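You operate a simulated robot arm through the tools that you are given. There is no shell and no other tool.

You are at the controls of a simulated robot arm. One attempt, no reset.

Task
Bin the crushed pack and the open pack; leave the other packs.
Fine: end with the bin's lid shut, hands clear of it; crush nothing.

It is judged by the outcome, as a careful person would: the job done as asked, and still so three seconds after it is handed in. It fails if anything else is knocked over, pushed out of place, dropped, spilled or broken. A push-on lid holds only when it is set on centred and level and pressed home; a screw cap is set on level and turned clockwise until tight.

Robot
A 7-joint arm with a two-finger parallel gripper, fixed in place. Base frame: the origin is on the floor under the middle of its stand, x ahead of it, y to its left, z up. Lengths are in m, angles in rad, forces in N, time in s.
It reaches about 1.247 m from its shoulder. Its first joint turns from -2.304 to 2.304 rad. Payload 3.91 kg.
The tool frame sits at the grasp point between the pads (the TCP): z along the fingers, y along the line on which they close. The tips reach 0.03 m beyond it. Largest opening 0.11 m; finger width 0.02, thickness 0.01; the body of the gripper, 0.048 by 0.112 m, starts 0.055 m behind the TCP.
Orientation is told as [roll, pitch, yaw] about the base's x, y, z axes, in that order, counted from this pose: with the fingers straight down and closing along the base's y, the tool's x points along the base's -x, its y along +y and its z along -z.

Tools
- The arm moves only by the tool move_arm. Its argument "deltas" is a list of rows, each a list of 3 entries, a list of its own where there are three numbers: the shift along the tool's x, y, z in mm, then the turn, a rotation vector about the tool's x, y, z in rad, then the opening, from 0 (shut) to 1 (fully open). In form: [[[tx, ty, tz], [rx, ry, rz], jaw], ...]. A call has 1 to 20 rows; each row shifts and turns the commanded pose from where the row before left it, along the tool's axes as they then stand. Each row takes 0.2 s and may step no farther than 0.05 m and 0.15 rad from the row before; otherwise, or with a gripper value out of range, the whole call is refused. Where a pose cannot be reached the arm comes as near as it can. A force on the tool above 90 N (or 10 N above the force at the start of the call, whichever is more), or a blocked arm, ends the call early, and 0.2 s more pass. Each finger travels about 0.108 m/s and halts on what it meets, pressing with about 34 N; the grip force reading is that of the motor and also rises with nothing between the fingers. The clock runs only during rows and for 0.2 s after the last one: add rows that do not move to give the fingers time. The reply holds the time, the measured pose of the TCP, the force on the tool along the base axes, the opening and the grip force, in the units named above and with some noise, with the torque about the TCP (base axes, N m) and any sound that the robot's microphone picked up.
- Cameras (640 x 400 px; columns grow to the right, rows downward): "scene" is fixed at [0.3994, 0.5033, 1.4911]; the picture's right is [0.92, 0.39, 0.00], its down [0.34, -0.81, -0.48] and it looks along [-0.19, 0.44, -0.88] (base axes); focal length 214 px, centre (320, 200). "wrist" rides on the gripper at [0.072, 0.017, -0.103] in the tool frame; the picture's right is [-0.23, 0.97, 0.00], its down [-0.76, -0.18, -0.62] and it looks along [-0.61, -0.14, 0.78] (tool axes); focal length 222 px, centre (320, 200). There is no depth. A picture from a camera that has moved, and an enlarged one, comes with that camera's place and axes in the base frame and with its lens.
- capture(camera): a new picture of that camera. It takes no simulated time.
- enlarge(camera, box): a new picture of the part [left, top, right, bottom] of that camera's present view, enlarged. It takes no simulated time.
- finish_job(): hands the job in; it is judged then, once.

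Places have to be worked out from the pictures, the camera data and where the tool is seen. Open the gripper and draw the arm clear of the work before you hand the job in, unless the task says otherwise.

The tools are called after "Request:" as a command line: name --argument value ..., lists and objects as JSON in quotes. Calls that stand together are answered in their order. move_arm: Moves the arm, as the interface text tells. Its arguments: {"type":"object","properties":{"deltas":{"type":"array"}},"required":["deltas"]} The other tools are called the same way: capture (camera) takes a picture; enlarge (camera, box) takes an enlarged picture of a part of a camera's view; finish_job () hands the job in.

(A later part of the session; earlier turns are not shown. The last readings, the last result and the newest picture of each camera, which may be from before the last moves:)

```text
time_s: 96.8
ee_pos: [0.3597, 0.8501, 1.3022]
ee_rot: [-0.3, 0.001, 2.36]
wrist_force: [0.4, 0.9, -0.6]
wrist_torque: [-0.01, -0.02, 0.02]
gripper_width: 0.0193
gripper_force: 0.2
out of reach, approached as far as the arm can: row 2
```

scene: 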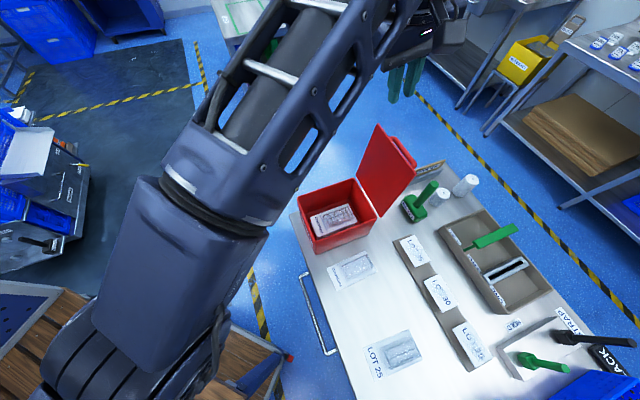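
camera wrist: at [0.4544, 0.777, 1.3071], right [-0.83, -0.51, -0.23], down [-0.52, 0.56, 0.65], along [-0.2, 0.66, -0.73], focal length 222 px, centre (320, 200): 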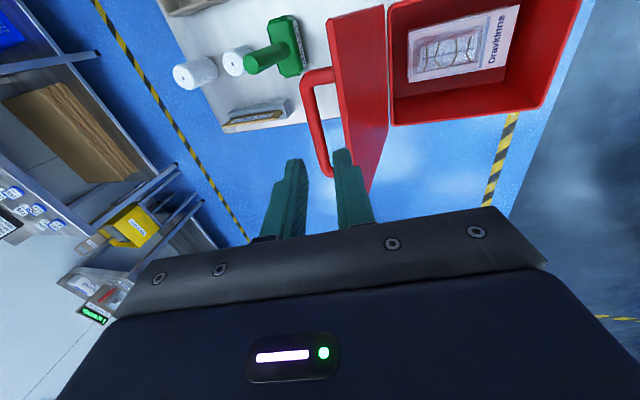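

The elbow is bent again (pose now well inside the reach). I'll move to above the bar keeping margin, and set tilt to ≈0.18.

Request:
move_arm --deltas '[[[23, -2.5, 33], [0, 0, 0], 0.175], [[23, -2.5, 33], [0, 0, 0], 0.175], [[0, 0, 0], [-0.06, 0, 0], 0.175], [[0, 0, 0], [-0.06, 0, 0], 0.175], [[0, 0, 0], [0, 0, 0], 0.175]]'

Request:
enlarge --camera "wrist" --box '[220, 20, 440, 220]'

```text
time_s: 98.0
ee_pos: [0.4106, 0.8363, 1.2436]
ee_rot: [-0.182, -0.001, 2.359]
wrist_force: [-0.1, -0.8, -0.9]
wrist_torque: [0.0, 0.02, -0.03]
gripper_width: 0.0191
gripper_force: 0.1
```

```text
2.00 times, centred on (330, 120) of wrist
camera zoom: at [0.4367, 0.7594, 1.3438], right [-0.84, -0.52, -0.18], down [-0.5, 0.58, 0.65], along [-0.23, 0.63, -0.74], focal length 444 px, centre (300, 360)
```

zoom: 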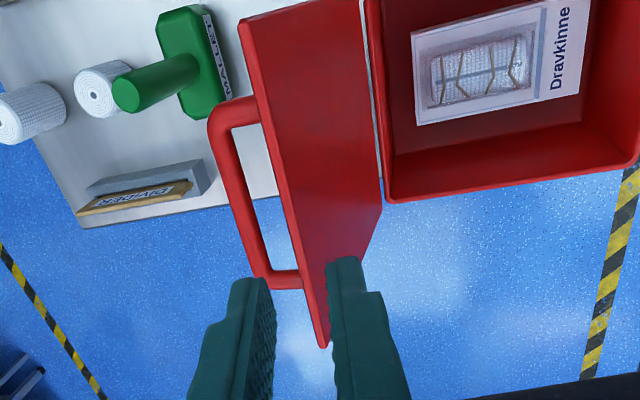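

Request:
move_arm --deltas '[[[0, -16.1, 15], [0, 0, 0], 0.175], [[0, -16.1, 15], [0, 0, 0], 0.175], [[0, 0, 0], [0, 0, 0], 0.175]]'

Request:
enlarge --camera "wrist" --box '[220, 20, 440, 220]'

```text
time_s: 98.8
ee_pos: [0.4375, 0.8609, 1.2197]
ee_rot: [-0.182, 0.0, 2.359]
wrist_force: [-0.6, -0.8, -0.8]
wrist_torque: [0.02, 0.04, -0.01]
gripper_width: 0.0193
gripper_force: 0.2
```

```text
2.00 times, centred on (330, 120) of wrist
camera zoom: at [0.4637, 0.786, 1.3202], right [-0.84, -0.52, -0.18], down [-0.5, 0.58, 0.64], along [-0.23, 0.63, -0.74], focal length 444 px, centre (300, 360)
```

zoom: 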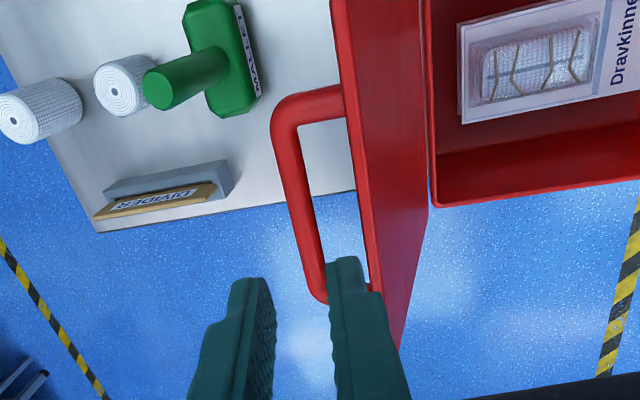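

Aligned within ~2 mm and no reach warnings. Descending along the axis in stages.

Request:
move_arm --deltas '[[[0, 0.6, 15], [0, 0, 0], 0.175], [[0, 0, 15], [0, 0, 0], 0.175], [[0, 0, 0], [0, 0, 0], 0.175]]'

Request:
enlarge --camera "wrist" --box '[240, 40, 440, 230]'

```text
time_s: 99.6
ee_pos: [0.44, 0.8664, 1.1903]
ee_rot: [-0.182, 0.0, 2.359]
wrist_force: [-0.4, -0.5, -0.1]
wrist_torque: [0.0, 0.03, 0.01]
gripper_width: 0.0191
gripper_force: 0.1
```

```text
2.11 times, centred on (340, 135) of wrist
camera zoom: at [0.4665, 0.7894, 1.2903], right [-0.84, -0.52, -0.18], down [-0.5, 0.58, 0.65], along [-0.23, 0.63, -0.74], focal length 468 px, centre (278, 337)
```

zoom: 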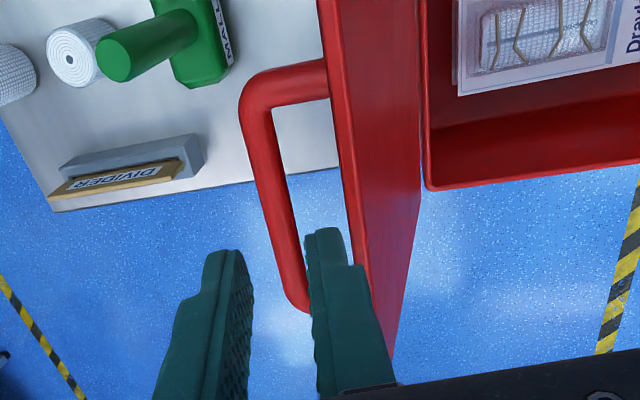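

Request:
move_arm --deltas '[[[0, 0.7, 8], [0, 0, 0], 0.175], [[0, 0, 8], [0, 0, 0], 0.175], [[0, 0, 0], [0, 0, 0], 0.175]]'

Request:
enlarge --camera "wrist" --box '[240, 40, 440, 230]'

```text
time_s: 100.4
ee_pos: [0.4426, 0.8673, 1.1739]
ee_rot: [-0.182, 0.0, 2.36]
wrist_force: [0.4, 0.2, 0.3]
wrist_torque: [-0.01, -0.02, 0.01]
gripper_width: 0.0192
gripper_force: 0.1
```

```text
2.11 times, centred on (340, 135) of wrist
camera zoom: at [0.4678, 0.791, 1.2743], right [-0.84, -0.52, -0.18], down [-0.5, 0.58, 0.65], along [-0.23, 0.63, -0.74], focal length 468 px, centre (278, 337)
```

zoom: 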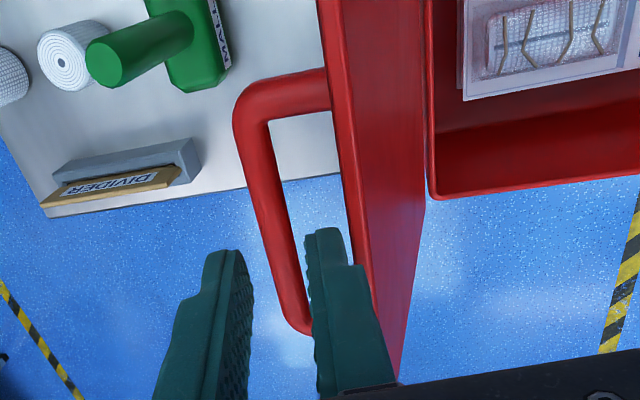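

No contact and the bar is centred. Continuing down.

Request:
move_arm --deltas '[[[0, 0, 8], [0, 0, 0], 0.175], [[0, 0, 8], [0, 0, 0], 0.175], [[0, 0, 0], [0, 0, 0], 0.175]]'

Request:
enlarge --camera "wrist" --box '[240, 40, 440, 230]'

```text
time_s: 101.2
ee_pos: [0.4439, 0.8686, 1.1592]
ee_rot: [-0.181, 0.0, 2.359]
wrist_force: [0.1, -1.3, -0.4]
wrist_torque: [0.0, 0.02, 0.01]
gripper_width: 0.0191
gripper_force: 0.0
```

```text
2.11 times, centred on (340, 135) of wrist
camera zoom: at [0.47, 0.7932, 1.2588], right [-0.84, -0.52, -0.18], down [-0.5, 0.58, 0.65], along [-0.23, 0.63, -0.74], focal length 468 px, centre (278, 337)
```

zoom: 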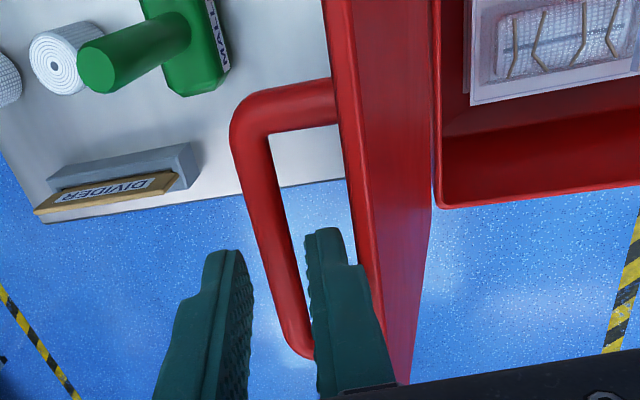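

Request:
move_arm --deltas '[[[0, 0, 7], [0, 0, 0], 0.175], [[0, 0, 7], [0, 0, 0], 0.175], [[0, 0, 3], [0, 0, 0], 0.175], [[0, 0, 0], [0, 0, 0], 0.175]]'

Request:
enlarge --camera "wrist" --box '[240, 40, 440, 230]'

```text
time_s: 102.2
ee_pos: [0.4446, 0.8706, 1.1481]
ee_rot: [-0.192, -0.002, 2.361]
wrist_force: [2.8, 13.2, 64.7]
wrist_torque: [-0.83, 0.77, -0.14]
gripper_width: 0.0076
gripper_force: 0.0
```

```text
2.11 times, centred on (340, 135) of wrist
camera zoom: at [0.4712, 0.7937, 1.2481], right [-0.84, -0.52, -0.18], down [-0.5, 0.58, 0.65], along [-0.23, 0.63, -0.74], focal length 468 px, centre (278, 337)
```

zoom: 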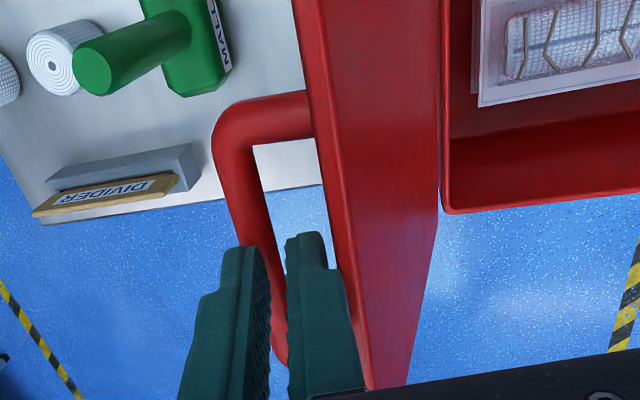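

Contact again (65 N): judging from the torque, the finger's wider shoulder met the lid's top edge, and the lid leaned back a bit. I'll back straight off along the axis and see whether the lid holds its new angle.

Request:
move_arm --deltas '[[[0, 0, -10], [0, 0, 0], 0.1], [[0, 0, -15], [0, 0, 0], 0.15], [[0, 0, -20], [0, 0, 0], 0.175], [[0, 0, -20], [0, 0, 0], 0.175], [[0, 0, 0], [0, 0, 0], 0.175]]'

Request:
enlarge --camera "wrist" --box '[220, 20, 440, 220]'

Request:
enlarge --camera "scene" --box '[290, 100, 430, 260]'

```text
time_s: 103.4
ee_pos: [0.4379, 0.8625, 1.2053]
ee_rot: [-0.181, -0.002, 2.36]
wrist_force: [0.3, -0.5, 0.3]
wrist_torque: [-0.02, -0.01, 0.0]
gripper_width: 0.0197
gripper_force: 0.1
```

```text
2.00 times, centred on (330, 120) of wrist
camera zoom: at [0.4639, 0.7866, 1.306], right [-0.84, -0.52, -0.18], down [-0.5, 0.58, 0.64], along [-0.23, 0.63, -0.74], focal length 444 px, centre (300, 360)
```

zoom: 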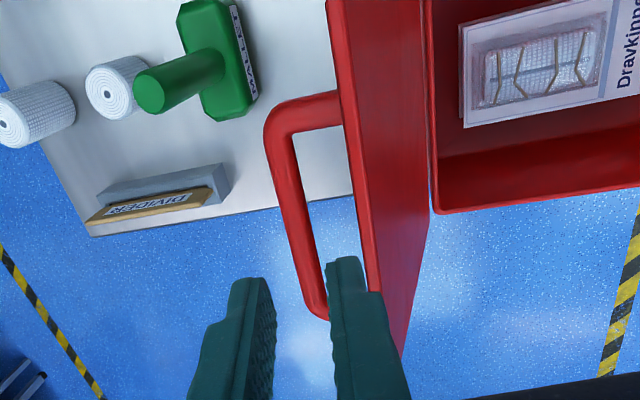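

```text
2.50 times, centred on (360, 180) of scene
camera zoom: at [0.3994, 0.5033, 1.4911], right [0.92, 0.39, 0.0], down [0.34, -0.81, -0.48], along [-0.19, 0.44, -0.88], focal length 536 px, centre (220, 250)
```

zoom: 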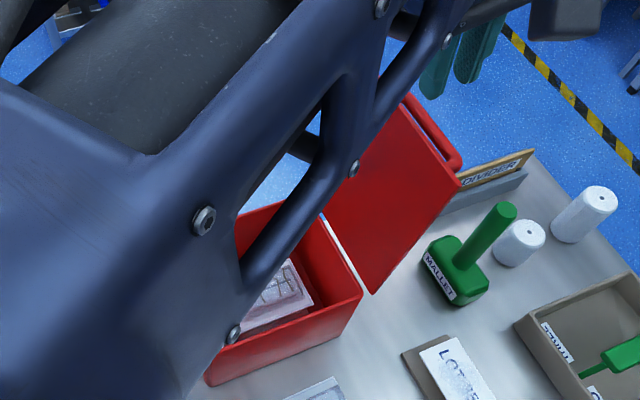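

The lid sprang back to its ~98° stop, unharmed. A better way to shut it gently: straddle lid-plus-handle loosely (≈64 mm gap), one finger behind the bar to push it over, the other in front of the lid's free edge to hold it back as it comes down. I'll set tilt 0.1 and the wide gap above it first.

Request:
move_arm --deltas '[[[0, 10, -2], [0, 0, 0], 0.3], [[0, 0, 0], [-0.08, 0, 0], 0.45], [[0, 0, 0], [0, 0, 0], 0.582], [[0, 0, 0], [0, 0, 0], 0.582]]'

Request:
enlarge --camera "wrist" --box '[200, 20, 440, 230]'

```text
time_s: 104.4
ee_pos: [0.4313, 0.8558, 1.2073]
ee_rot: [-0.1, 0.001, 2.359]
wrist_force: [-0.2, -0.5, 0.3]
wrist_torque: [0.01, 0.01, 0.01]
gripper_width: 0.0641
gripper_force: 0.0
```

```text
1.90 times, centred on (320, 125) of wrist
camera zoom: at [0.4624, 0.7849, 1.3087], right [-0.84, -0.53, -0.1], down [-0.46, 0.62, 0.64], along [-0.28, 0.58, -0.76], focal length 423 px, centre (320, 343)
```

zoom: 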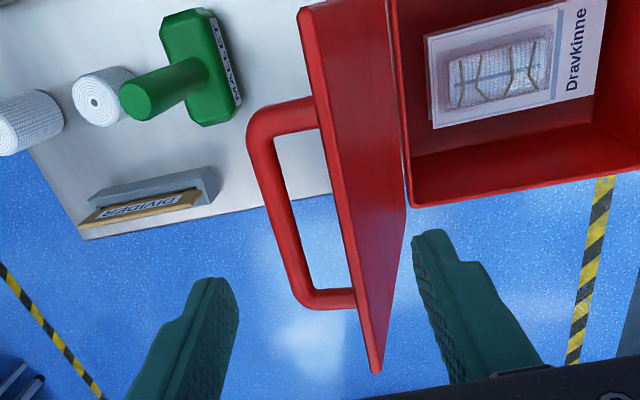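

Both fingers straddle lid and handle with clearance. Descending along the axis.

Request:
move_arm --deltas '[[[0, 0, 15], [0, 0, 0], 0.582], [[0, 0, 15], [0, 0, 0], 0.582], [[0, 0, 0], [0, 0, 0], 0.582]]'

Request:
enlarge --camera "wrist" --box '[200, 20, 440, 230]'

```text
time_s: 105.2
ee_pos: [0.4336, 0.858, 1.1765]
ee_rot: [-0.103, 0.001, 2.358]
wrist_force: [-0.5, -0.3, 0.7]
wrist_torque: [0.01, -0.01, 0.0]
gripper_width: 0.0639
gripper_force: 0.0
```

```text
1.90 times, centred on (320, 125) of wrist
camera zoom: at [0.4645, 0.7875, 1.2788], right [-0.84, -0.53, -0.1], down [-0.46, 0.62, 0.64], along [-0.28, 0.58, -0.76], focal length 423 px, centre (320, 343)
```

zoom: 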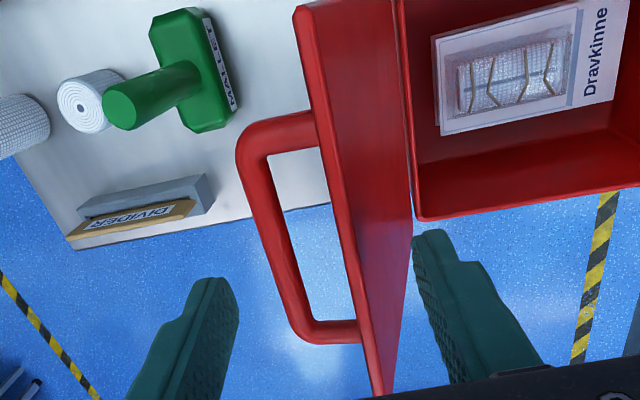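

Request:
move_arm --deltas '[[[0, 0, 15], [0, 0, 0], 0.582], [[0, 0, 13], [0, 0, 0], 0.582], [[0, 0, 0], [0, 0, 0], 0.582]]'

Request:
enlarge --camera "wrist" --box '[200, 20, 440, 230]'

```text
time_s: 106.0
ee_pos: [0.4353, 0.8592, 1.1488]
ee_rot: [-0.102, 0.001, 2.36]
wrist_force: [0.1, 0.7, 0.3]
wrist_torque: [-0.01, 0.04, -0.02]
gripper_width: 0.0641
gripper_force: 0.1
```

```text
1.90 times, centred on (320, 125) of wrist
camera zoom: at [0.4663, 0.7891, 1.2508], right [-0.84, -0.53, -0.1], down [-0.46, 0.62, 0.64], along [-0.28, 0.58, -0.76], focal length 423 px, centre (320, 343)
```

zoom: 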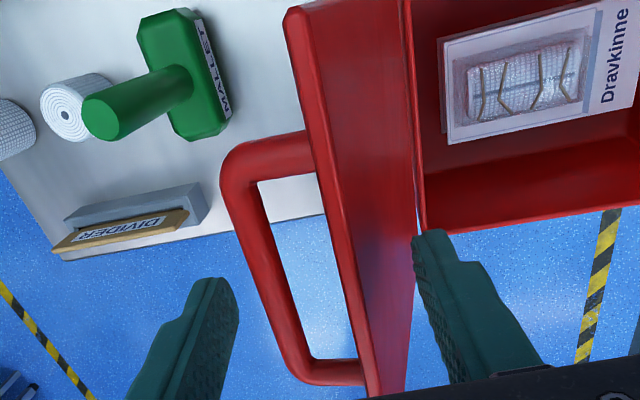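

Fingers are positioned with the lid and bar loosely between them. Now moving slowly frontward so the rear finger pushes the bar past vertical.

Request:
move_arm --deltas '[[[0, 8, 0], [0, 0, 0], 0.582], [[0, 8, 0], [0, 0, 0], 0.582], [[0, 8, -1], [0, 0, 0], 0.582], [[0, 0, 0], [0, 0, 0], 0.582]]'

Request:
enlarge --camera "wrist" --box '[200, 20, 440, 230]'

```text
time_s: 107.0
ee_pos: [0.4183, 0.8427, 1.1493]
ee_rot: [-0.106, -0.001, 2.36]
wrist_force: [3.7, 10.7, 37.1]
wrist_torque: [1.3, -1.17, 0.21]
gripper_width: 0.0711
gripper_force: 7.4
```

```text
1.90 times, centred on (320, 125) of wrist
camera zoom: at [0.4486, 0.7713, 1.2526], right [-0.84, -0.53, -0.1], down [-0.46, 0.61, 0.64], along [-0.27, 0.59, -0.76], focal length 423 px, centre (320, 343)
```

zoom: 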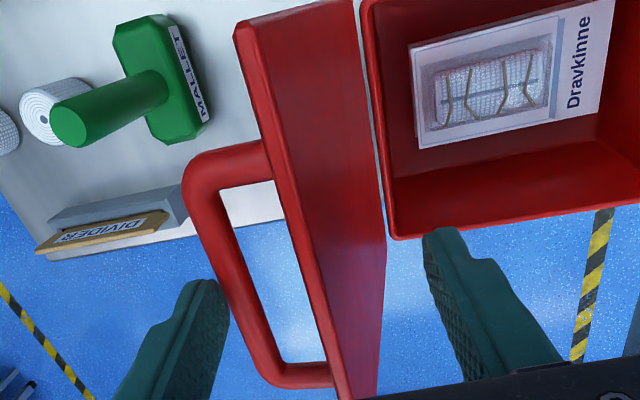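

The rear fingertip is riding on top of the bar (upward force), so the bar is a little lower than I thought. I'll back off, go 15 mm deeper, and push again.

Request:
move_arm --deltas '[[[0, -12, -1], [0, 0, 0], 0.582], [[0, -12, 0], [0, 0, 0], 0.582], [[0, 0, 0], [0, 0, 0], 0.582]]'

Request:
enlarge --camera "wrist" --box '[200, 20, 440, 230]'

```text
time_s: 107.8
ee_pos: [0.4342, 0.8598, 1.1499]
ee_rot: [-0.099, 0.003, 2.361]
wrist_force: [-0.3, 0.8, -0.2]
wrist_torque: [-0.01, 0.01, 0.02]
gripper_width: 0.064
gripper_force: 0.0
```

```text
1.90 times, centred on (320, 125) of wrist
camera zoom: at [0.4662, 0.7891, 1.2524], right [-0.84, -0.53, -0.1], down [-0.46, 0.62, 0.64], along [-0.28, 0.58, -0.76], focal length 423 px, centre (320, 343)
```

zoom: 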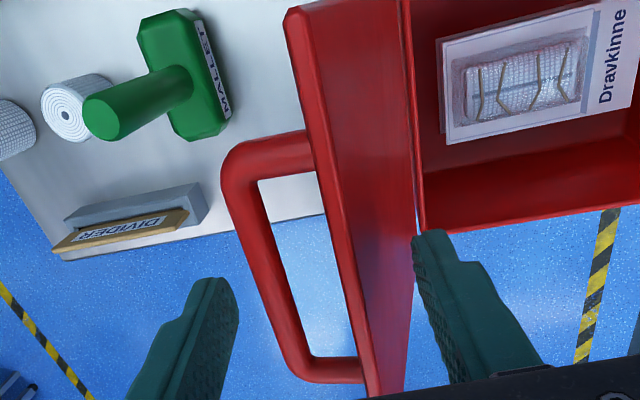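

Request:
move_arm --deltas '[[[0, 0, 8], [0, 0, 0], 0.582], [[0, 0, 8], [0, 0, 0], 0.582], [[0, 0, 0], [0, 0, 0], 0.582]]'

Request:
enlarge --camera "wrist" --box '[200, 20, 440, 230]'

```text
time_s: 108.6
ee_pos: [0.4356, 0.8609, 1.1331]
ee_rot: [-0.102, 0.001, 2.361]
wrist_force: [0.0, 0.2, 0.8]
wrist_torque: [-0.02, -0.03, 0.0]
gripper_width: 0.0642
gripper_force: 0.1
```

```text
1.90 times, centred on (320, 125) of wrist
camera zoom: at [0.4675, 0.7905, 1.2368], right [-0.84, -0.53, -0.1], down [-0.46, 0.62, 0.64], along [-0.28, 0.58, -0.76], focal length 423 px, centre (320, 343)
```

zoom: 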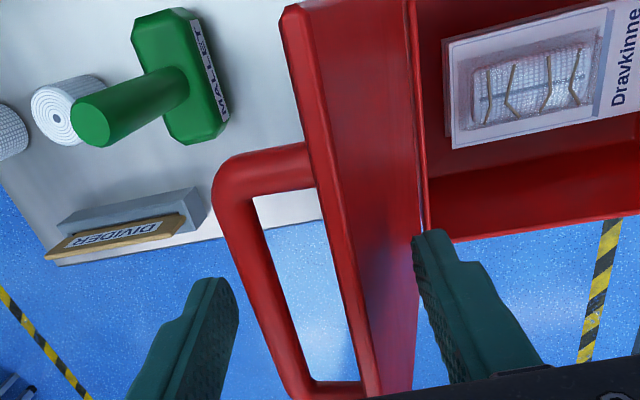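

No contact, tips now well below the bar. Pushing frontward again.

Request:
move_arm --deltas '[[[0, 8, -0.8], [0, 0, 0], 0.582], [[0, 8, -0.8], [0, 0, 0], 0.582], [[0, 6, -0.6], [0, 0, 0], 0.582], [[0, 0, 0], [0, 0, 0], 0.582]]'

Request:
enlarge --camera "wrist" --box '[200, 20, 440, 230]'

```text
time_s: 109.6
ee_pos: [0.4206, 0.8452, 1.1345]
ee_rot: [-0.101, 0.001, 2.359]
wrist_force: [0.0, 0.2, 0.3]
wrist_torque: [0.0, 0.0, -0.01]
gripper_width: 0.064
gripper_force: 0.1
```

```text
1.90 times, centred on (320, 125) of wrist
camera zoom: at [0.4519, 0.7746, 1.2366], right [-0.84, -0.53, -0.1], down [-0.46, 0.62, 0.64], along [-0.28, 0.58, -0.76], focal length 423 px, centre (320, 343)
```

zoom: 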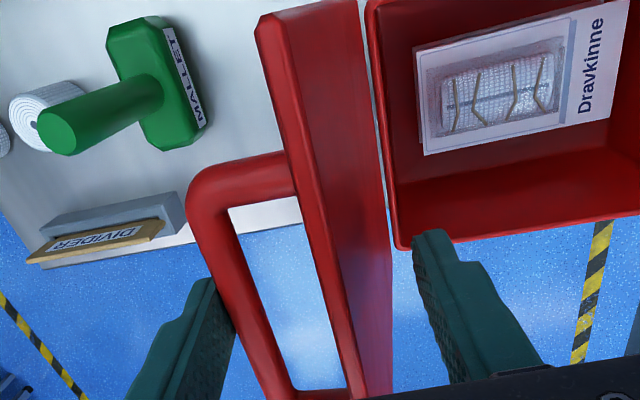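

Request:
move_arm --deltas '[[[0, 6, -0.6], [0, 0, 0], 0.582], [[0, 6, -0.6], [0, 0, 0], 0.582], [[0, 0, 0], [0, 0, 0], 0.582]]'

Request:
enlarge --camera "wrist" --box '[200, 20, 440, 230]'

```text
time_s: 110.4
ee_pos: [0.4111, 0.8362, 1.135]
ee_rot: [-0.102, 0.0, 2.359]
wrist_force: [0.5, -0.2, -0.4]
wrist_torque: [0.0, 0.0, -0.01]
gripper_width: 0.0637
gripper_force: 0.0
```

```text
1.90 times, centred on (320, 125) of wrist
camera zoom: at [0.4433, 0.766, 1.2371], right [-0.84, -0.53, -0.1], down [-0.46, 0.62, 0.64], along [-0.28, 0.58, -0.76], focal length 423 px, centre (320, 343)
```

zoom: 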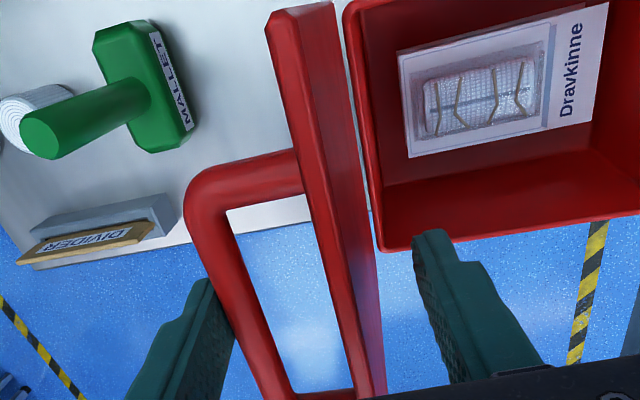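

The lid follows smoothly with almost no force. Continuing past vertical.

Request:
move_arm --deltas '[[[0, 5, -0.5], [0, 0, 0], 0.582], [[0, 5, -0.5], [0, 0, 0], 0.582], [[0, 5, -0.5], [0, 0, 0], 0.582], [[0, 0, 0], [0, 0, 0], 0.582]]'

Request:
enlarge --camera "wrist" --box '[200, 20, 440, 230]'

```text
time_s: 111.4
ee_pos: [0.4031, 0.8272, 1.134]
ee_rot: [-0.1, 0.001, 2.359]
wrist_force: [-0.2, -0.5, 1.3]
wrist_torque: [-0.01, 0.03, -0.02]
gripper_width: 0.064
gripper_force: 0.1
```

```text
1.90 times, centred on (320, 125) of wrist
camera zoom: at [0.4329, 0.7551, 1.2368], right [-0.84, -0.53, -0.1], down [-0.46, 0.62, 0.64], along [-0.28, 0.58, -0.76], focal length 423 px, centre (320, 343)
```

zoom: 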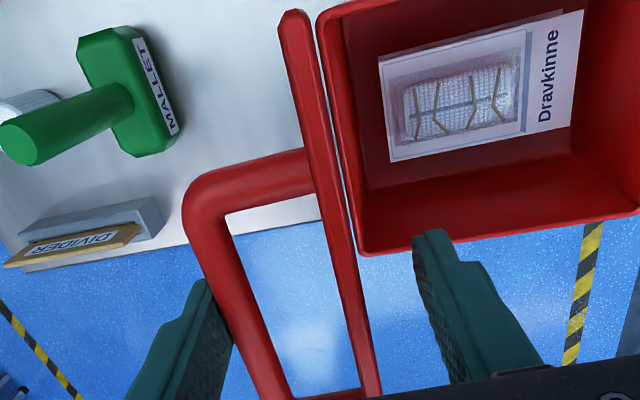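

Request:
move_arm --deltas '[[[0, 5, -0.5], [0, 0, 0], 0.582], [[0, 5, -0.5], [0, 0, 0], 0.582], [[0, 5, -0.5], [0, 0, 0], 0.582], [[0, 0, 0], [0, 0, 0], 0.582]]'

Request:
enlarge --camera "wrist" --box '[200, 20, 440, 230]'

```text
time_s: 112.4
ee_pos: [0.3907, 0.8151, 1.1337]
ee_rot: [-0.1, 0.001, 2.36]
wrist_force: [0.1, -0.4, 0.6]
wrist_torque: [0.0, -0.01, 0.02]
gripper_width: 0.0638
gripper_force: 0.1
```

```text
1.90 times, centred on (320, 125) of wrist
camera zoom: at [0.4222, 0.7448, 1.2367], right [-0.84, -0.53, -0.1], down [-0.46, 0.62, 0.64], along [-0.28, 0.58, -0.76], focal length 423 px, centre (320, 343)
```

zoom: 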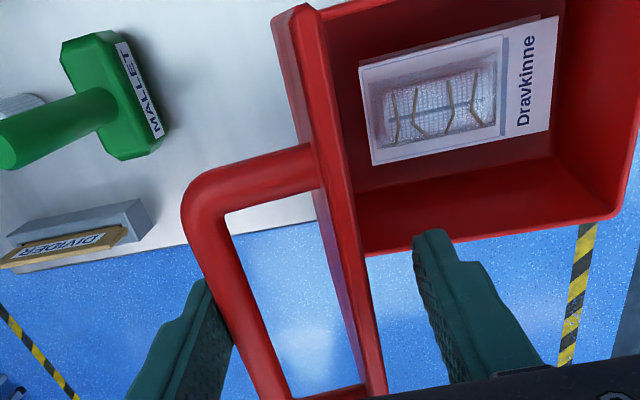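

The lid follows the push but doesn't fall, so its hinge seems to have friction. I'll check by easing the rear finger back a few mm (front finger still guarding).

Request:
move_arm --deltas '[[[0, -7, 0.7], [0, 0, 0], 0.582], [[0, 0, 0], [0, 0, 0], 0.582], [[0, 0, 0], [0, 0, 0], 0.582], [[0, 0, 0], [0, 0, 0], 0.582]]'

Request:
enlarge --camera "wrist" --box '[200, 20, 440, 230]'

```text
time_s: 113.4
ee_pos: [0.3957, 0.8208, 1.1343]
ee_rot: [-0.101, 0.002, 2.362]
wrist_force: [-0.2, -1.2, -0.5]
wrist_torque: [-0.01, 0.02, 0.0]
gripper_width: 0.064
gripper_force: 0.1
```

```text
1.90 times, centred on (320, 125) of wrist
camera zoom: at [0.4271, 0.75, 1.2367], right [-0.84, -0.53, -0.1], down [-0.46, 0.62, 0.64], along [-0.28, 0.58, -0.76], focal length 423 px, centre (320, 343)
```

zoom: 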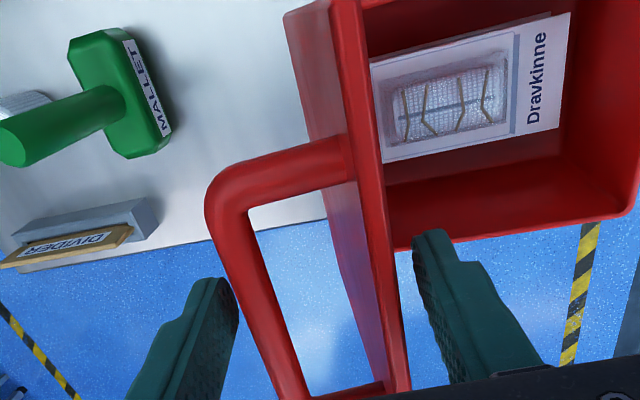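

Request:
move_arm --deltas '[[[0, 0, 0], [0, 0, 0], 0.582], [[0, 0, 0], [0, 0, 0], 0.582], [[0, 0, 0], [0, 0, 0], 0.582], [[0, 0, 0], [0, 0, 0], 0.582], [[0, 0, 0], [0, 0, 0], 0.582]]'

Request:
enlarge --camera "wrist" --box '[200, 20, 440, 230]'

```text
time_s: 114.6
ee_pos: [0.3951, 0.8205, 1.1346]
ee_rot: [-0.101, 0.0, 2.36]
wrist_force: [0.6, -0.8, 0.6]
wrist_torque: [0.01, 0.02, -0.04]
gripper_width: 0.0641
gripper_force: 0.0
```

```text
1.90 times, centred on (320, 125) of wrist
camera zoom: at [0.4271, 0.7499, 1.2368], right [-0.84, -0.53, -0.1], down [-0.46, 0.62, 0.64], along [-0.28, 0.58, -0.76], focal length 423 px, centre (320, 343)
```

zoom: 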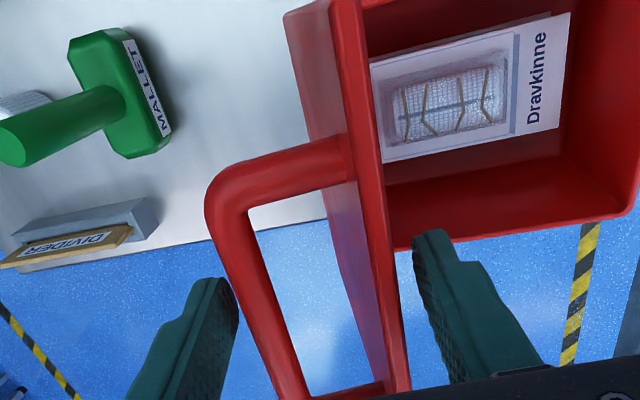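

The lid holds its position by hinge friction at ~80°, with neither finger touching it. That lets me regrip the handle properly from above. Raising straight up first.

Request:
move_arm --deltas '[[[0, -1.5, -15], [0, 0, 0], 0.582], [[0, -2.2, -22], [0, 0, 0], 0.582], [[0, -2.5, -25], [0, 0, 0], 0.582], [[0, 0, 0], [-0.1, 0, 0], 0.4], [[0, 0, 0], [0, 0, 0], 0.25], [[0, 0, 0], [0, 0, 0], 0.25]]'

Request:
capture --camera "wrist"

Request:
enlarge --camera "wrist" --box '[200, 20, 440, 230]'

Request:
enlarge --camera "scene" --box '[290, 100, 430, 260]'

```text
time_s: 116.0
ee_pos: [0.3961, 0.821, 1.1977]
ee_rot: [-0.002, 0.002, 2.36]
wrist_force: [-0.6, 0.2, -0.1]
wrist_torque: [-0.02, 0.02, 0.03]
gripper_width: 0.0272
gripper_force: 0.0
```

```text
taken
camera wrist: at [0.4347, 0.757, 1.3014], right [-0.85, -0.53, 0.0], down [-0.42, 0.66, 0.62], along [-0.33, 0.53, -0.78], focal length 222 px, centre (320, 200)
```

wrist: 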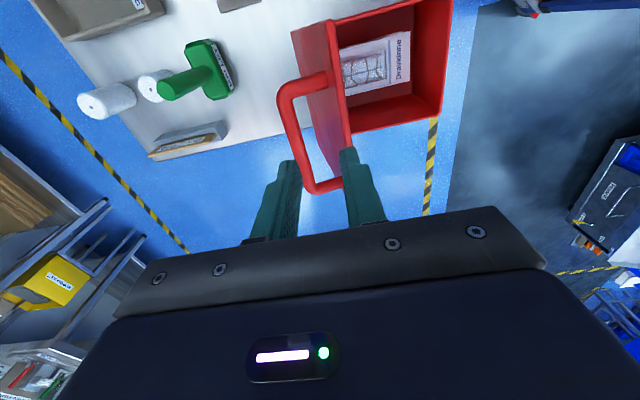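

```text
1.90 times, centred on (320, 125) of wrist
camera zoom: at [0.4347, 0.757, 1.3014], right [-0.85, -0.53, 0.0], down [-0.42, 0.66, 0.62], along [-0.33, 0.53, -0.78], focal length 423 px, centre (320, 343)
```

zoom: 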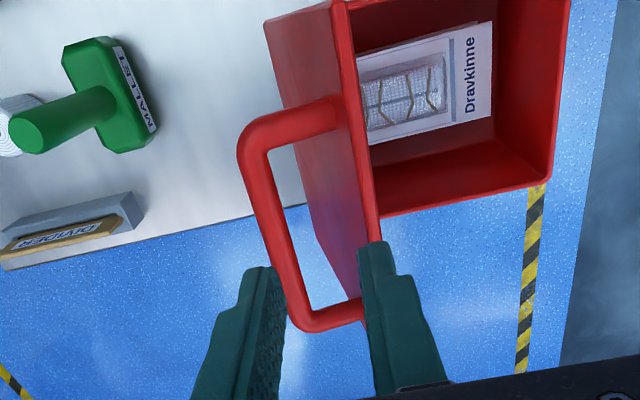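

```text
2.50 times, centred on (360, 180) of scene
camera zoom: at [0.3994, 0.5033, 1.4911], right [0.92, 0.39, 0.0], down [0.34, -0.81, -0.48], along [-0.19, 0.44, -0.88], focal length 536 px, centre (220, 250)
```

zoom: 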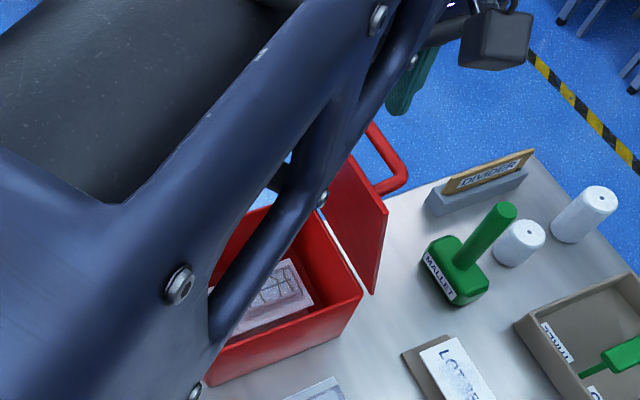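

The lid rests at ~79° and the bar is ~18 mm behind my axis, within easy reach. I'll shift over it with a vertical tool and verify.

Request:
move_arm --deltas '[[[0, -9, 0], [0, 0, 0], 0.23], [[0, -8.7, 8], [0, 0, 0], 0.23], [[0, 0, 0], [0, 0, 0], 0.23]]'

Request:
enlarge --camera "wrist" --box '[200, 20, 440, 230]'

```text
time_s: 116.8
ee_pos: [0.4077, 0.8329, 1.1888]
ee_rot: [-0.002, 0.001, 2.359]
wrist_force: [0.3, -0.1, 1.4]
wrist_torque: [0.03, 0.0, -0.02]
gripper_width: 0.0251
gripper_force: 0.0
```

```text
1.90 times, centred on (320, 125) of wrist
camera zoom: at [0.4465, 0.7695, 1.2933], right [-0.85, -0.53, 0.0], down [-0.42, 0.66, 0.62], along [-0.33, 0.53, -0.78], focal length 423 px, centre (320, 343)
```

zoom: 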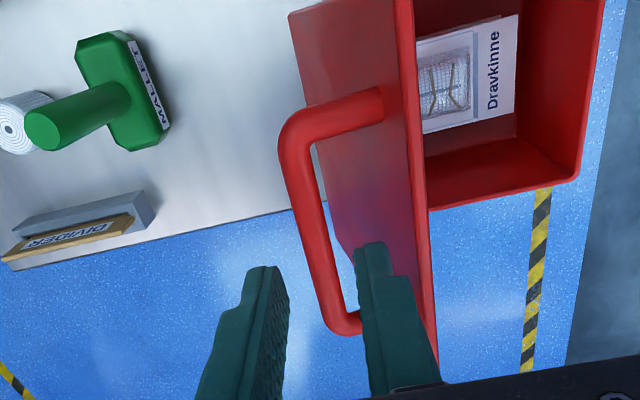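

Aligned to within a millimetre. Descending onto the bar in steps.

Request:
move_arm --deltas '[[[0, 0, 10], [0, 0, 0], 0.23], [[0, 0, 10], [0, 0, 0], 0.23], [[0, 0, 8], [0, 0, 0], 0.23], [[0, 0, 0], [0, 0, 0], 0.23]]'

Request:
enlarge --camera "wrist" --box '[200, 20, 440, 230]'

```text
time_s: 117.8
ee_pos: [0.4072, 0.8329, 1.1604]
ee_rot: [-0.002, 0.0, 2.361]
wrist_force: [0.7, -0.3, -0.3]
wrist_torque: [0.01, -0.01, 0.01]
gripper_width: 0.0252
gripper_force: 0.0
```

```text
1.90 times, centred on (320, 125) of wrist
camera zoom: at [0.4462, 0.7692, 1.2651], right [-0.85, -0.53, 0.0], down [-0.42, 0.66, 0.62], along [-0.33, 0.53, -0.78], focal length 423 px, centre (320, 343)
```

zoom: 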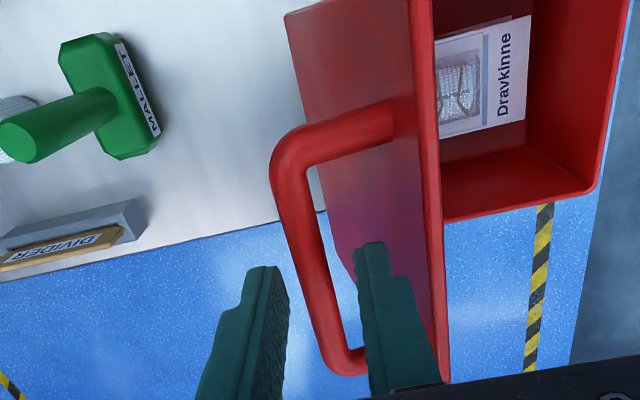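

Request:
move_arm --deltas '[[[0, 0, 5], [0, 0, 0], 0.23], [[0, 0, 5], [0, 0, 0], 0.23], [[0, 0, 4], [0, 0, 0], 0.23], [[0, 0, 0], [0, 0, 0], 0.23]]'

Request:
enlarge --camera "wrist" --box '[200, 20, 440, 230]'

```text
time_s: 118.8
ee_pos: [0.4082, 0.8338, 1.1467]
ee_rot: [-0.003, -0.002, 2.359]
wrist_force: [-0.4, 0.0, -0.6]
wrist_torque: [0.0, -0.03, -0.01]
gripper_width: 0.0251
gripper_force: 0.0
```

```text
1.90 times, centred on (320, 125) of wrist
camera zoom: at [0.4464, 0.7696, 1.2513], right [-0.85, -0.53, 0.0], down [-0.42, 0.66, 0.62], along [-0.33, 0.53, -0.78], focal length 423 px, centre (320, 343)
```

zoom: 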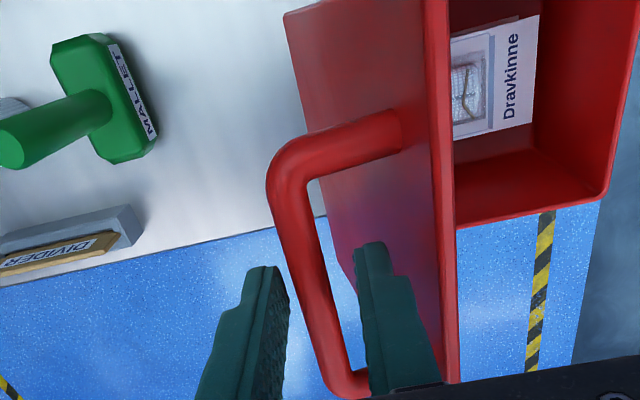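

Request:
move_arm --deltas '[[[0, 0, 4], [0, 0, 0], 0.23], [[0, 0, 0], [0, 0, 0], 0.14], [[0, 0, 0], [0, 0, 0], 0.1], [[0, 0, 0], [0, 0, 0], 0.06], [[0, 0, 0], [0, 0, 0], 0.06]]'

Request:
enlarge --camera "wrist" --box '[200, 20, 440, 230]'

```text
time_s: 120.0
ee_pos: [0.4077, 0.8334, 1.1425]
ee_rot: [-0.003, 0.0, 2.358]
wrist_force: [-0.1, 0.4, -0.4]
wrist_torque: [0.01, -0.04, -0.12]
gripper_width: 0.0113
gripper_force: 44.8
```

```text
1.90 times, centred on (320, 125) of wrist
camera zoom: at [0.4468, 0.7695, 1.2474], right [-0.85, -0.53, 0.0], down [-0.42, 0.66, 0.62], along [-0.33, 0.53, -0.78], focal length 423 px, centre (320, 343)
```

zoom: 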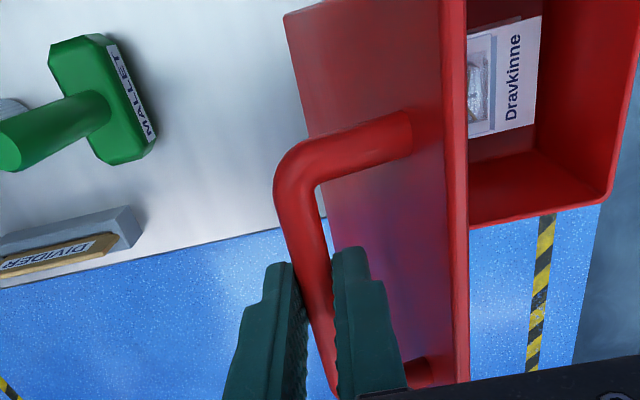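

The bar is gripped firmly (11 mm, same as when opening). Now I'll follow the fitted arc (centre ≈(c 0.878, z 0.966), radius 0.177) back toward closed, in stages.

Request:
move_arm --deltas '[[[0, 7, 0.2], [0, 0, 0], 0.0], [[0, 6.9, 0.3], [0, 0, 0], 0.0], [[0, 13.8, 1.7], [0, 0, 0], 0.0], [[0, 13.6, 2.7], [0, 0, 0], 0.0], [[0, 13.4, 3.8], [0, 0, 0], 0.0], [[0, 0, 0], [0, 0, 0], 0.0]]'

Request:
enlarge --camera "wrist" --box '[200, 20, 440, 230]'

```text
time_s: 121.4
ee_pos: [0.3701, 0.7949, 1.1337]
ee_rot: [-0.003, 0.001, 2.359]
wrist_force: [-1.7, -0.9, 2.1]
wrist_torque: [-0.15, -0.04, -0.11]
gripper_width: 0.0114
gripper_force: 45.2
```

```text
1.90 times, centred on (320, 125) of wrist
camera zoom: at [0.4081, 0.7308, 1.2386], right [-0.85, -0.53, 0.0], down [-0.42, 0.66, 0.62], along [-0.33, 0.53, -0.78], focal length 423 px, centre (320, 343)
```

zoom: 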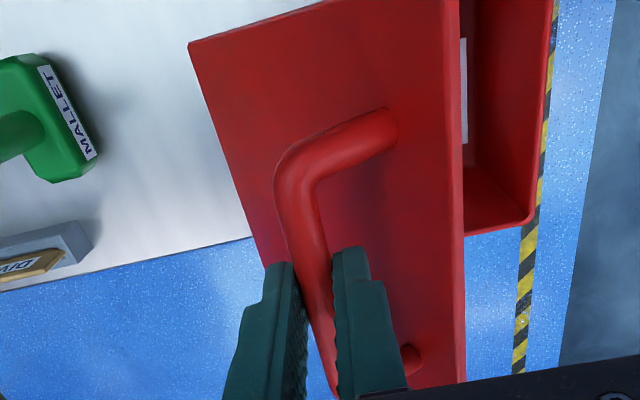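

The lid is following with only a few newtons of force. Continuing along the arc.

Request:
move_arm --deltas '[[[0, 13.0, 4.8], [0, 0, 0], 0.0], [[0, 12.7, 5.8], [0, 0, 0], 0.0], [[0, 12.1, 6.8], [0, 0, 0], 0.0], [[0, 11.5, 7.7], [0, 0, 0], 0.0], [[0, 0, 0], [0, 0, 0], 0.0]]'

Request:
enlarge --camera "wrist" --box '[200, 20, 440, 230]'

```text
time_s: 122.6
ee_pos: [0.3341, 0.7598, 1.1086]
ee_rot: [-0.002, 0.0, 2.358]
wrist_force: [-0.9, 1.6, -1.5]
wrist_torque: [0.42, 0.37, -0.09]
gripper_width: 0.011
gripper_force: 45.1
```

```text
1.90 times, centred on (320, 125) of wrist
camera zoom: at [0.3734, 0.6959, 1.2136], right [-0.85, -0.53, 0.0], down [-0.42, 0.66, 0.62], along [-0.33, 0.53, -0.78], focal length 423 px, centre (320, 343)
```

zoom: 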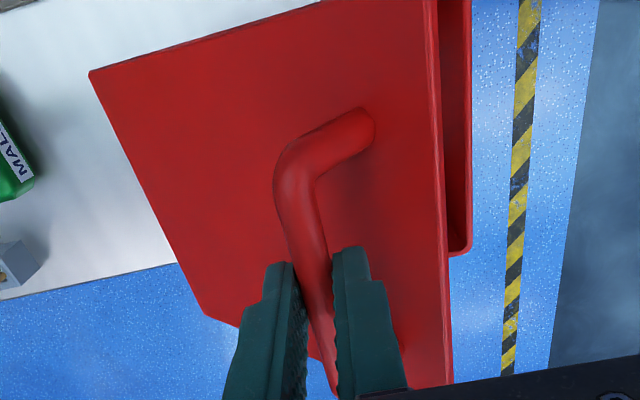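

Request:
move_arm --deltas '[[[0, 10.9, 8.6], [0, 0, 0], 0.0], [[0, 10.3, 9.4], [0, 0, 0], 0.0], [[0, 9.4, 10.3], [0, 0, 0], 0.0], [[0, 8.6, 10.9], [0, 0, 0], 0.0], [[0, 0, 0], [0, 0, 0], 0.0]]'

Request:
enlarge --camera "wrist" --box '[200, 20, 440, 230]'

Request:
enlarge --camera "scene" --box '[280, 120, 420, 260]'

```text
time_s: 123.8
ee_pos: [0.3071, 0.7311, 1.0692]
ee_rot: [-0.001, 0.0, 2.359]
wrist_force: [-3.3, 8.4, -2.7]
wrist_torque: [0.1, -0.03, -0.15]
gripper_width: 0.0113
gripper_force: 44.6
```

```text
1.90 times, centred on (320, 125) of wrist
camera zoom: at [0.3456, 0.6681, 1.1736], right [-0.85, -0.53, 0.0], down [-0.42, 0.66, 0.62], along [-0.33, 0.53, -0.78], focal length 423 px, centre (320, 343)
```

zoom: 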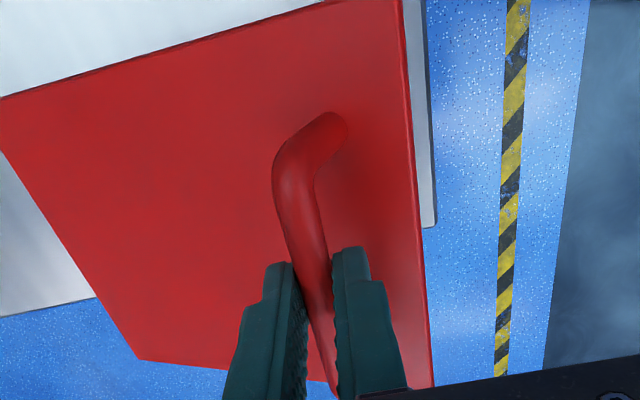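

```text
2.86 times, centred on (350, 190) of scene
camera zoom: at [0.3994, 0.5033, 1.4911], right [0.92, 0.39, 0.0], down [0.34, -0.81, -0.48], along [-0.19, 0.44, -0.88], focal length 613 px, centre (234, 229)
```

zoom: 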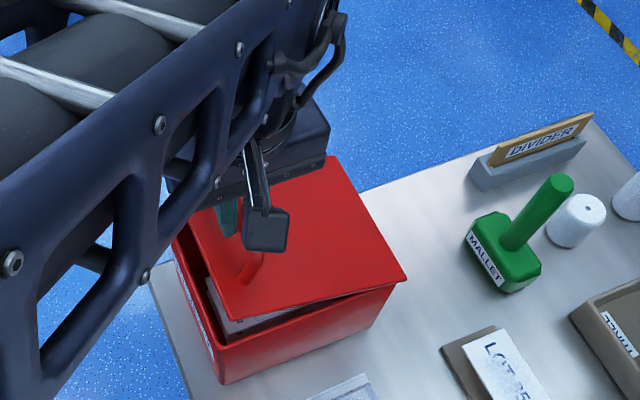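

The lid is at about 25° and everything tracks well. Continuing gently to near closed.

Request:
move_arm --deltas '[[[0, 7.7, 11.5], [0, 0, 0], 0.0], [[0, 6.8, 12.1], [0, 0, 0], 0.0], [[0, 5.8, 12.7], [0, 0, 0], 0.0], [[0, 2.4, 6.5], [0, 0, 0], 0.0], [[0, 0, 0], [0, 0, 0], 0.0]]'

Request:
enlarge --camera "scene" --box '[280, 120, 420, 260]'

```text
time_s: 125.0
ee_pos: [0.291, 0.7165, 1.0264]
ee_rot: [-0.001, 0.001, 2.36]
wrist_force: [-2.0, 9.7, -2.4]
wrist_torque: [0.35, 0.18, -0.1]
gripper_width: 0.0111
gripper_force: 45.1
```

```text
2.86 times, centred on (350, 190) of scene
camera zoom: at [0.3994, 0.5033, 1.4911], right [0.92, 0.39, 0.0], down [0.34, -0.81, -0.48], along [-0.19, 0.44, -0.88], focal length 613 px, centre (234, 229)
```

zoom: 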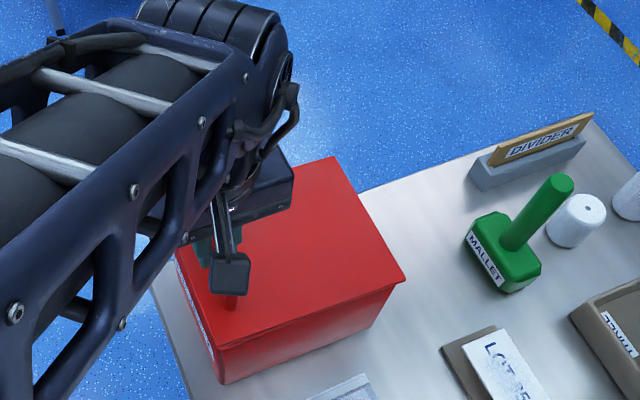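

Nearly closed. Final few steps down, letting contact stop it.

Request:
move_arm --deltas '[[[0, 2.4, 6.5], [0, 0, 0], 0.0], [[0, 2.0, 6.0], [0, 0, 0], 0.0], [[0, 0.8, 3.0], [0, 0, 0], 0.0], [[0, 0.5, 2.5], [0, 0, 0], 0.0], [[0, 0, 0], [0, 0, 0], 0.0]]'

Request:
enlarge --camera "scene" --box '[280, 120, 420, 260]'

Request:
enlarge --camera "wrist" --box '[140, 0, 440, 230]'

```text
time_s: 126.2
ee_pos: [0.288, 0.7124, 1.0083]
ee_rot: [-0.004, 0.0, 2.357]
wrist_force: [13.5, 18.7, 7.0]
wrist_torque: [0.22, -0.41, -0.1]
gripper_width: 0.0115
gripper_force: 45.2
```

```text
2.86 times, centred on (350, 190) of scene
camera zoom: at [0.3994, 0.5033, 1.4911], right [0.92, 0.39, 0.0], down [0.34, -0.81, -0.48], along [-0.19, 0.44, -0.88], focal length 613 px, centre (234, 229)
```

zoom: 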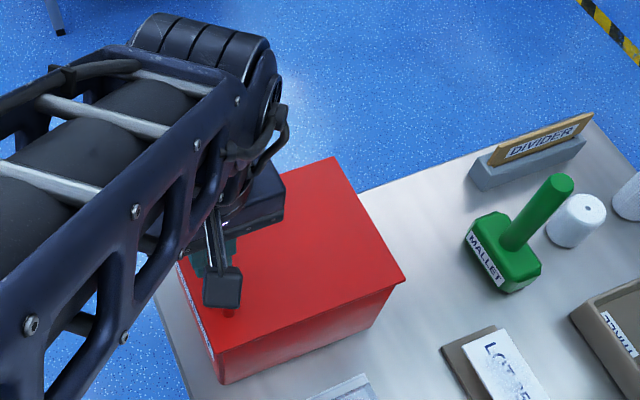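

```text
1.74 times, centred on (290, 115) of wrist
camera zoom: at [0.3263, 0.6484, 1.1142], right [-0.85, -0.53, 0.0], down [-0.42, 0.66, 0.62], along [-0.33, 0.53, -0.78], focal length 386 px, centre (372, 348)
```

zoom: 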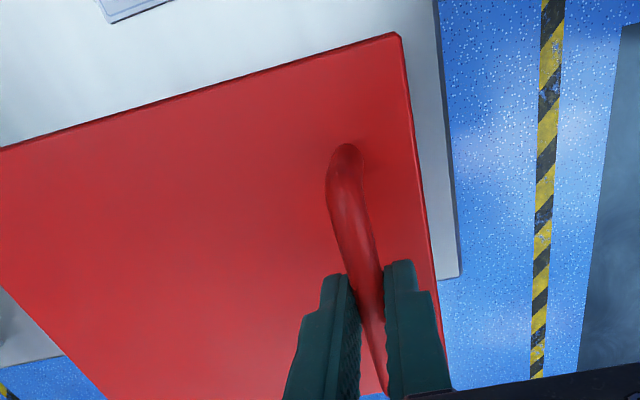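

The lid looks shut; I feel ~7 N downward contact and some sideways pull, so I'll relieve the sideways load and press down very slightly to make sure it is seated.

Request:
move_arm --deltas '[[[0, -1.0, 0], [0, 0, 0], 0.0], [[0, 0, 1.0], [0, 0, 0], 0.0], [[0, 0, 0], [0, 0, 0], 0.0]]'

```text
time_s: 127.0
ee_pos: [0.2877, 0.7118, 1.0098]
ee_rot: [-0.003, 0.0, 2.359]
wrist_force: [11.3, 8.2, 20.8]
wrist_torque: [-0.15, -0.53, -0.09]
gripper_width: 0.0111
gripper_force: 45.0
```

The lid resists with ~20 N, so it is seated. Opening the jaws and lifting straight off the handle.

Request:
move_arm --deltas '[[[0, 0, 0], [0, 0, 0], 0.15], [[0, 0, 0], [0, 0, 0], 0.35], [[0, 0, 0], [0, 0, 0], 0.4], [[0, 0, -10], [0, 0, 0], 0.4], [[0, 0, -20], [0, 0, 0], 0.4], [[0, 0, -30], [0, 0, 0], 0.4], [[0, 0, -40], [0, 0, 0], 0.4], [[0, 0, 0], [0, 0, 0], 0.4]]'

Request:
capture --camera "wrist"

Request:
enlarge --camera "scene" --box '[280, 165, 392, 265]'

```text
time_s: 128.8
ee_pos: [0.2886, 0.7118, 1.1076]
ee_rot: [-0.002, 0.0, 2.36]
wrist_force: [-0.4, 0.4, -0.2]
wrist_torque: [0.0, 0.02, -0.02]
gripper_width: 0.0441
gripper_force: 0.1
```

```text
taken
camera wrist: at [0.3271, 0.6483, 1.2124], right [-0.85, -0.53, 0.0], down [-0.42, 0.66, 0.62], along [-0.33, 0.53, -0.78], focal length 222 px, centre (320, 200)
```

wrist: 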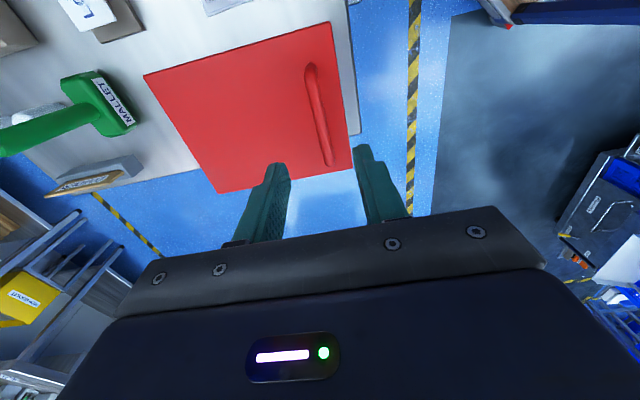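

```text
4.00 times, centred on (336, 215) of scene
camera zoom: at [0.3994, 0.5033, 1.4911], right [0.92, 0.39, 0.0], down [0.34, -0.81, -0.48], along [-0.19, 0.44, -0.88], focal length 858 px, centre (256, 140)
```

zoom: 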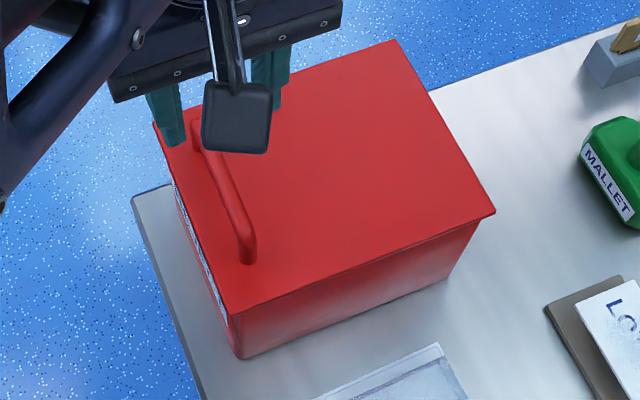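

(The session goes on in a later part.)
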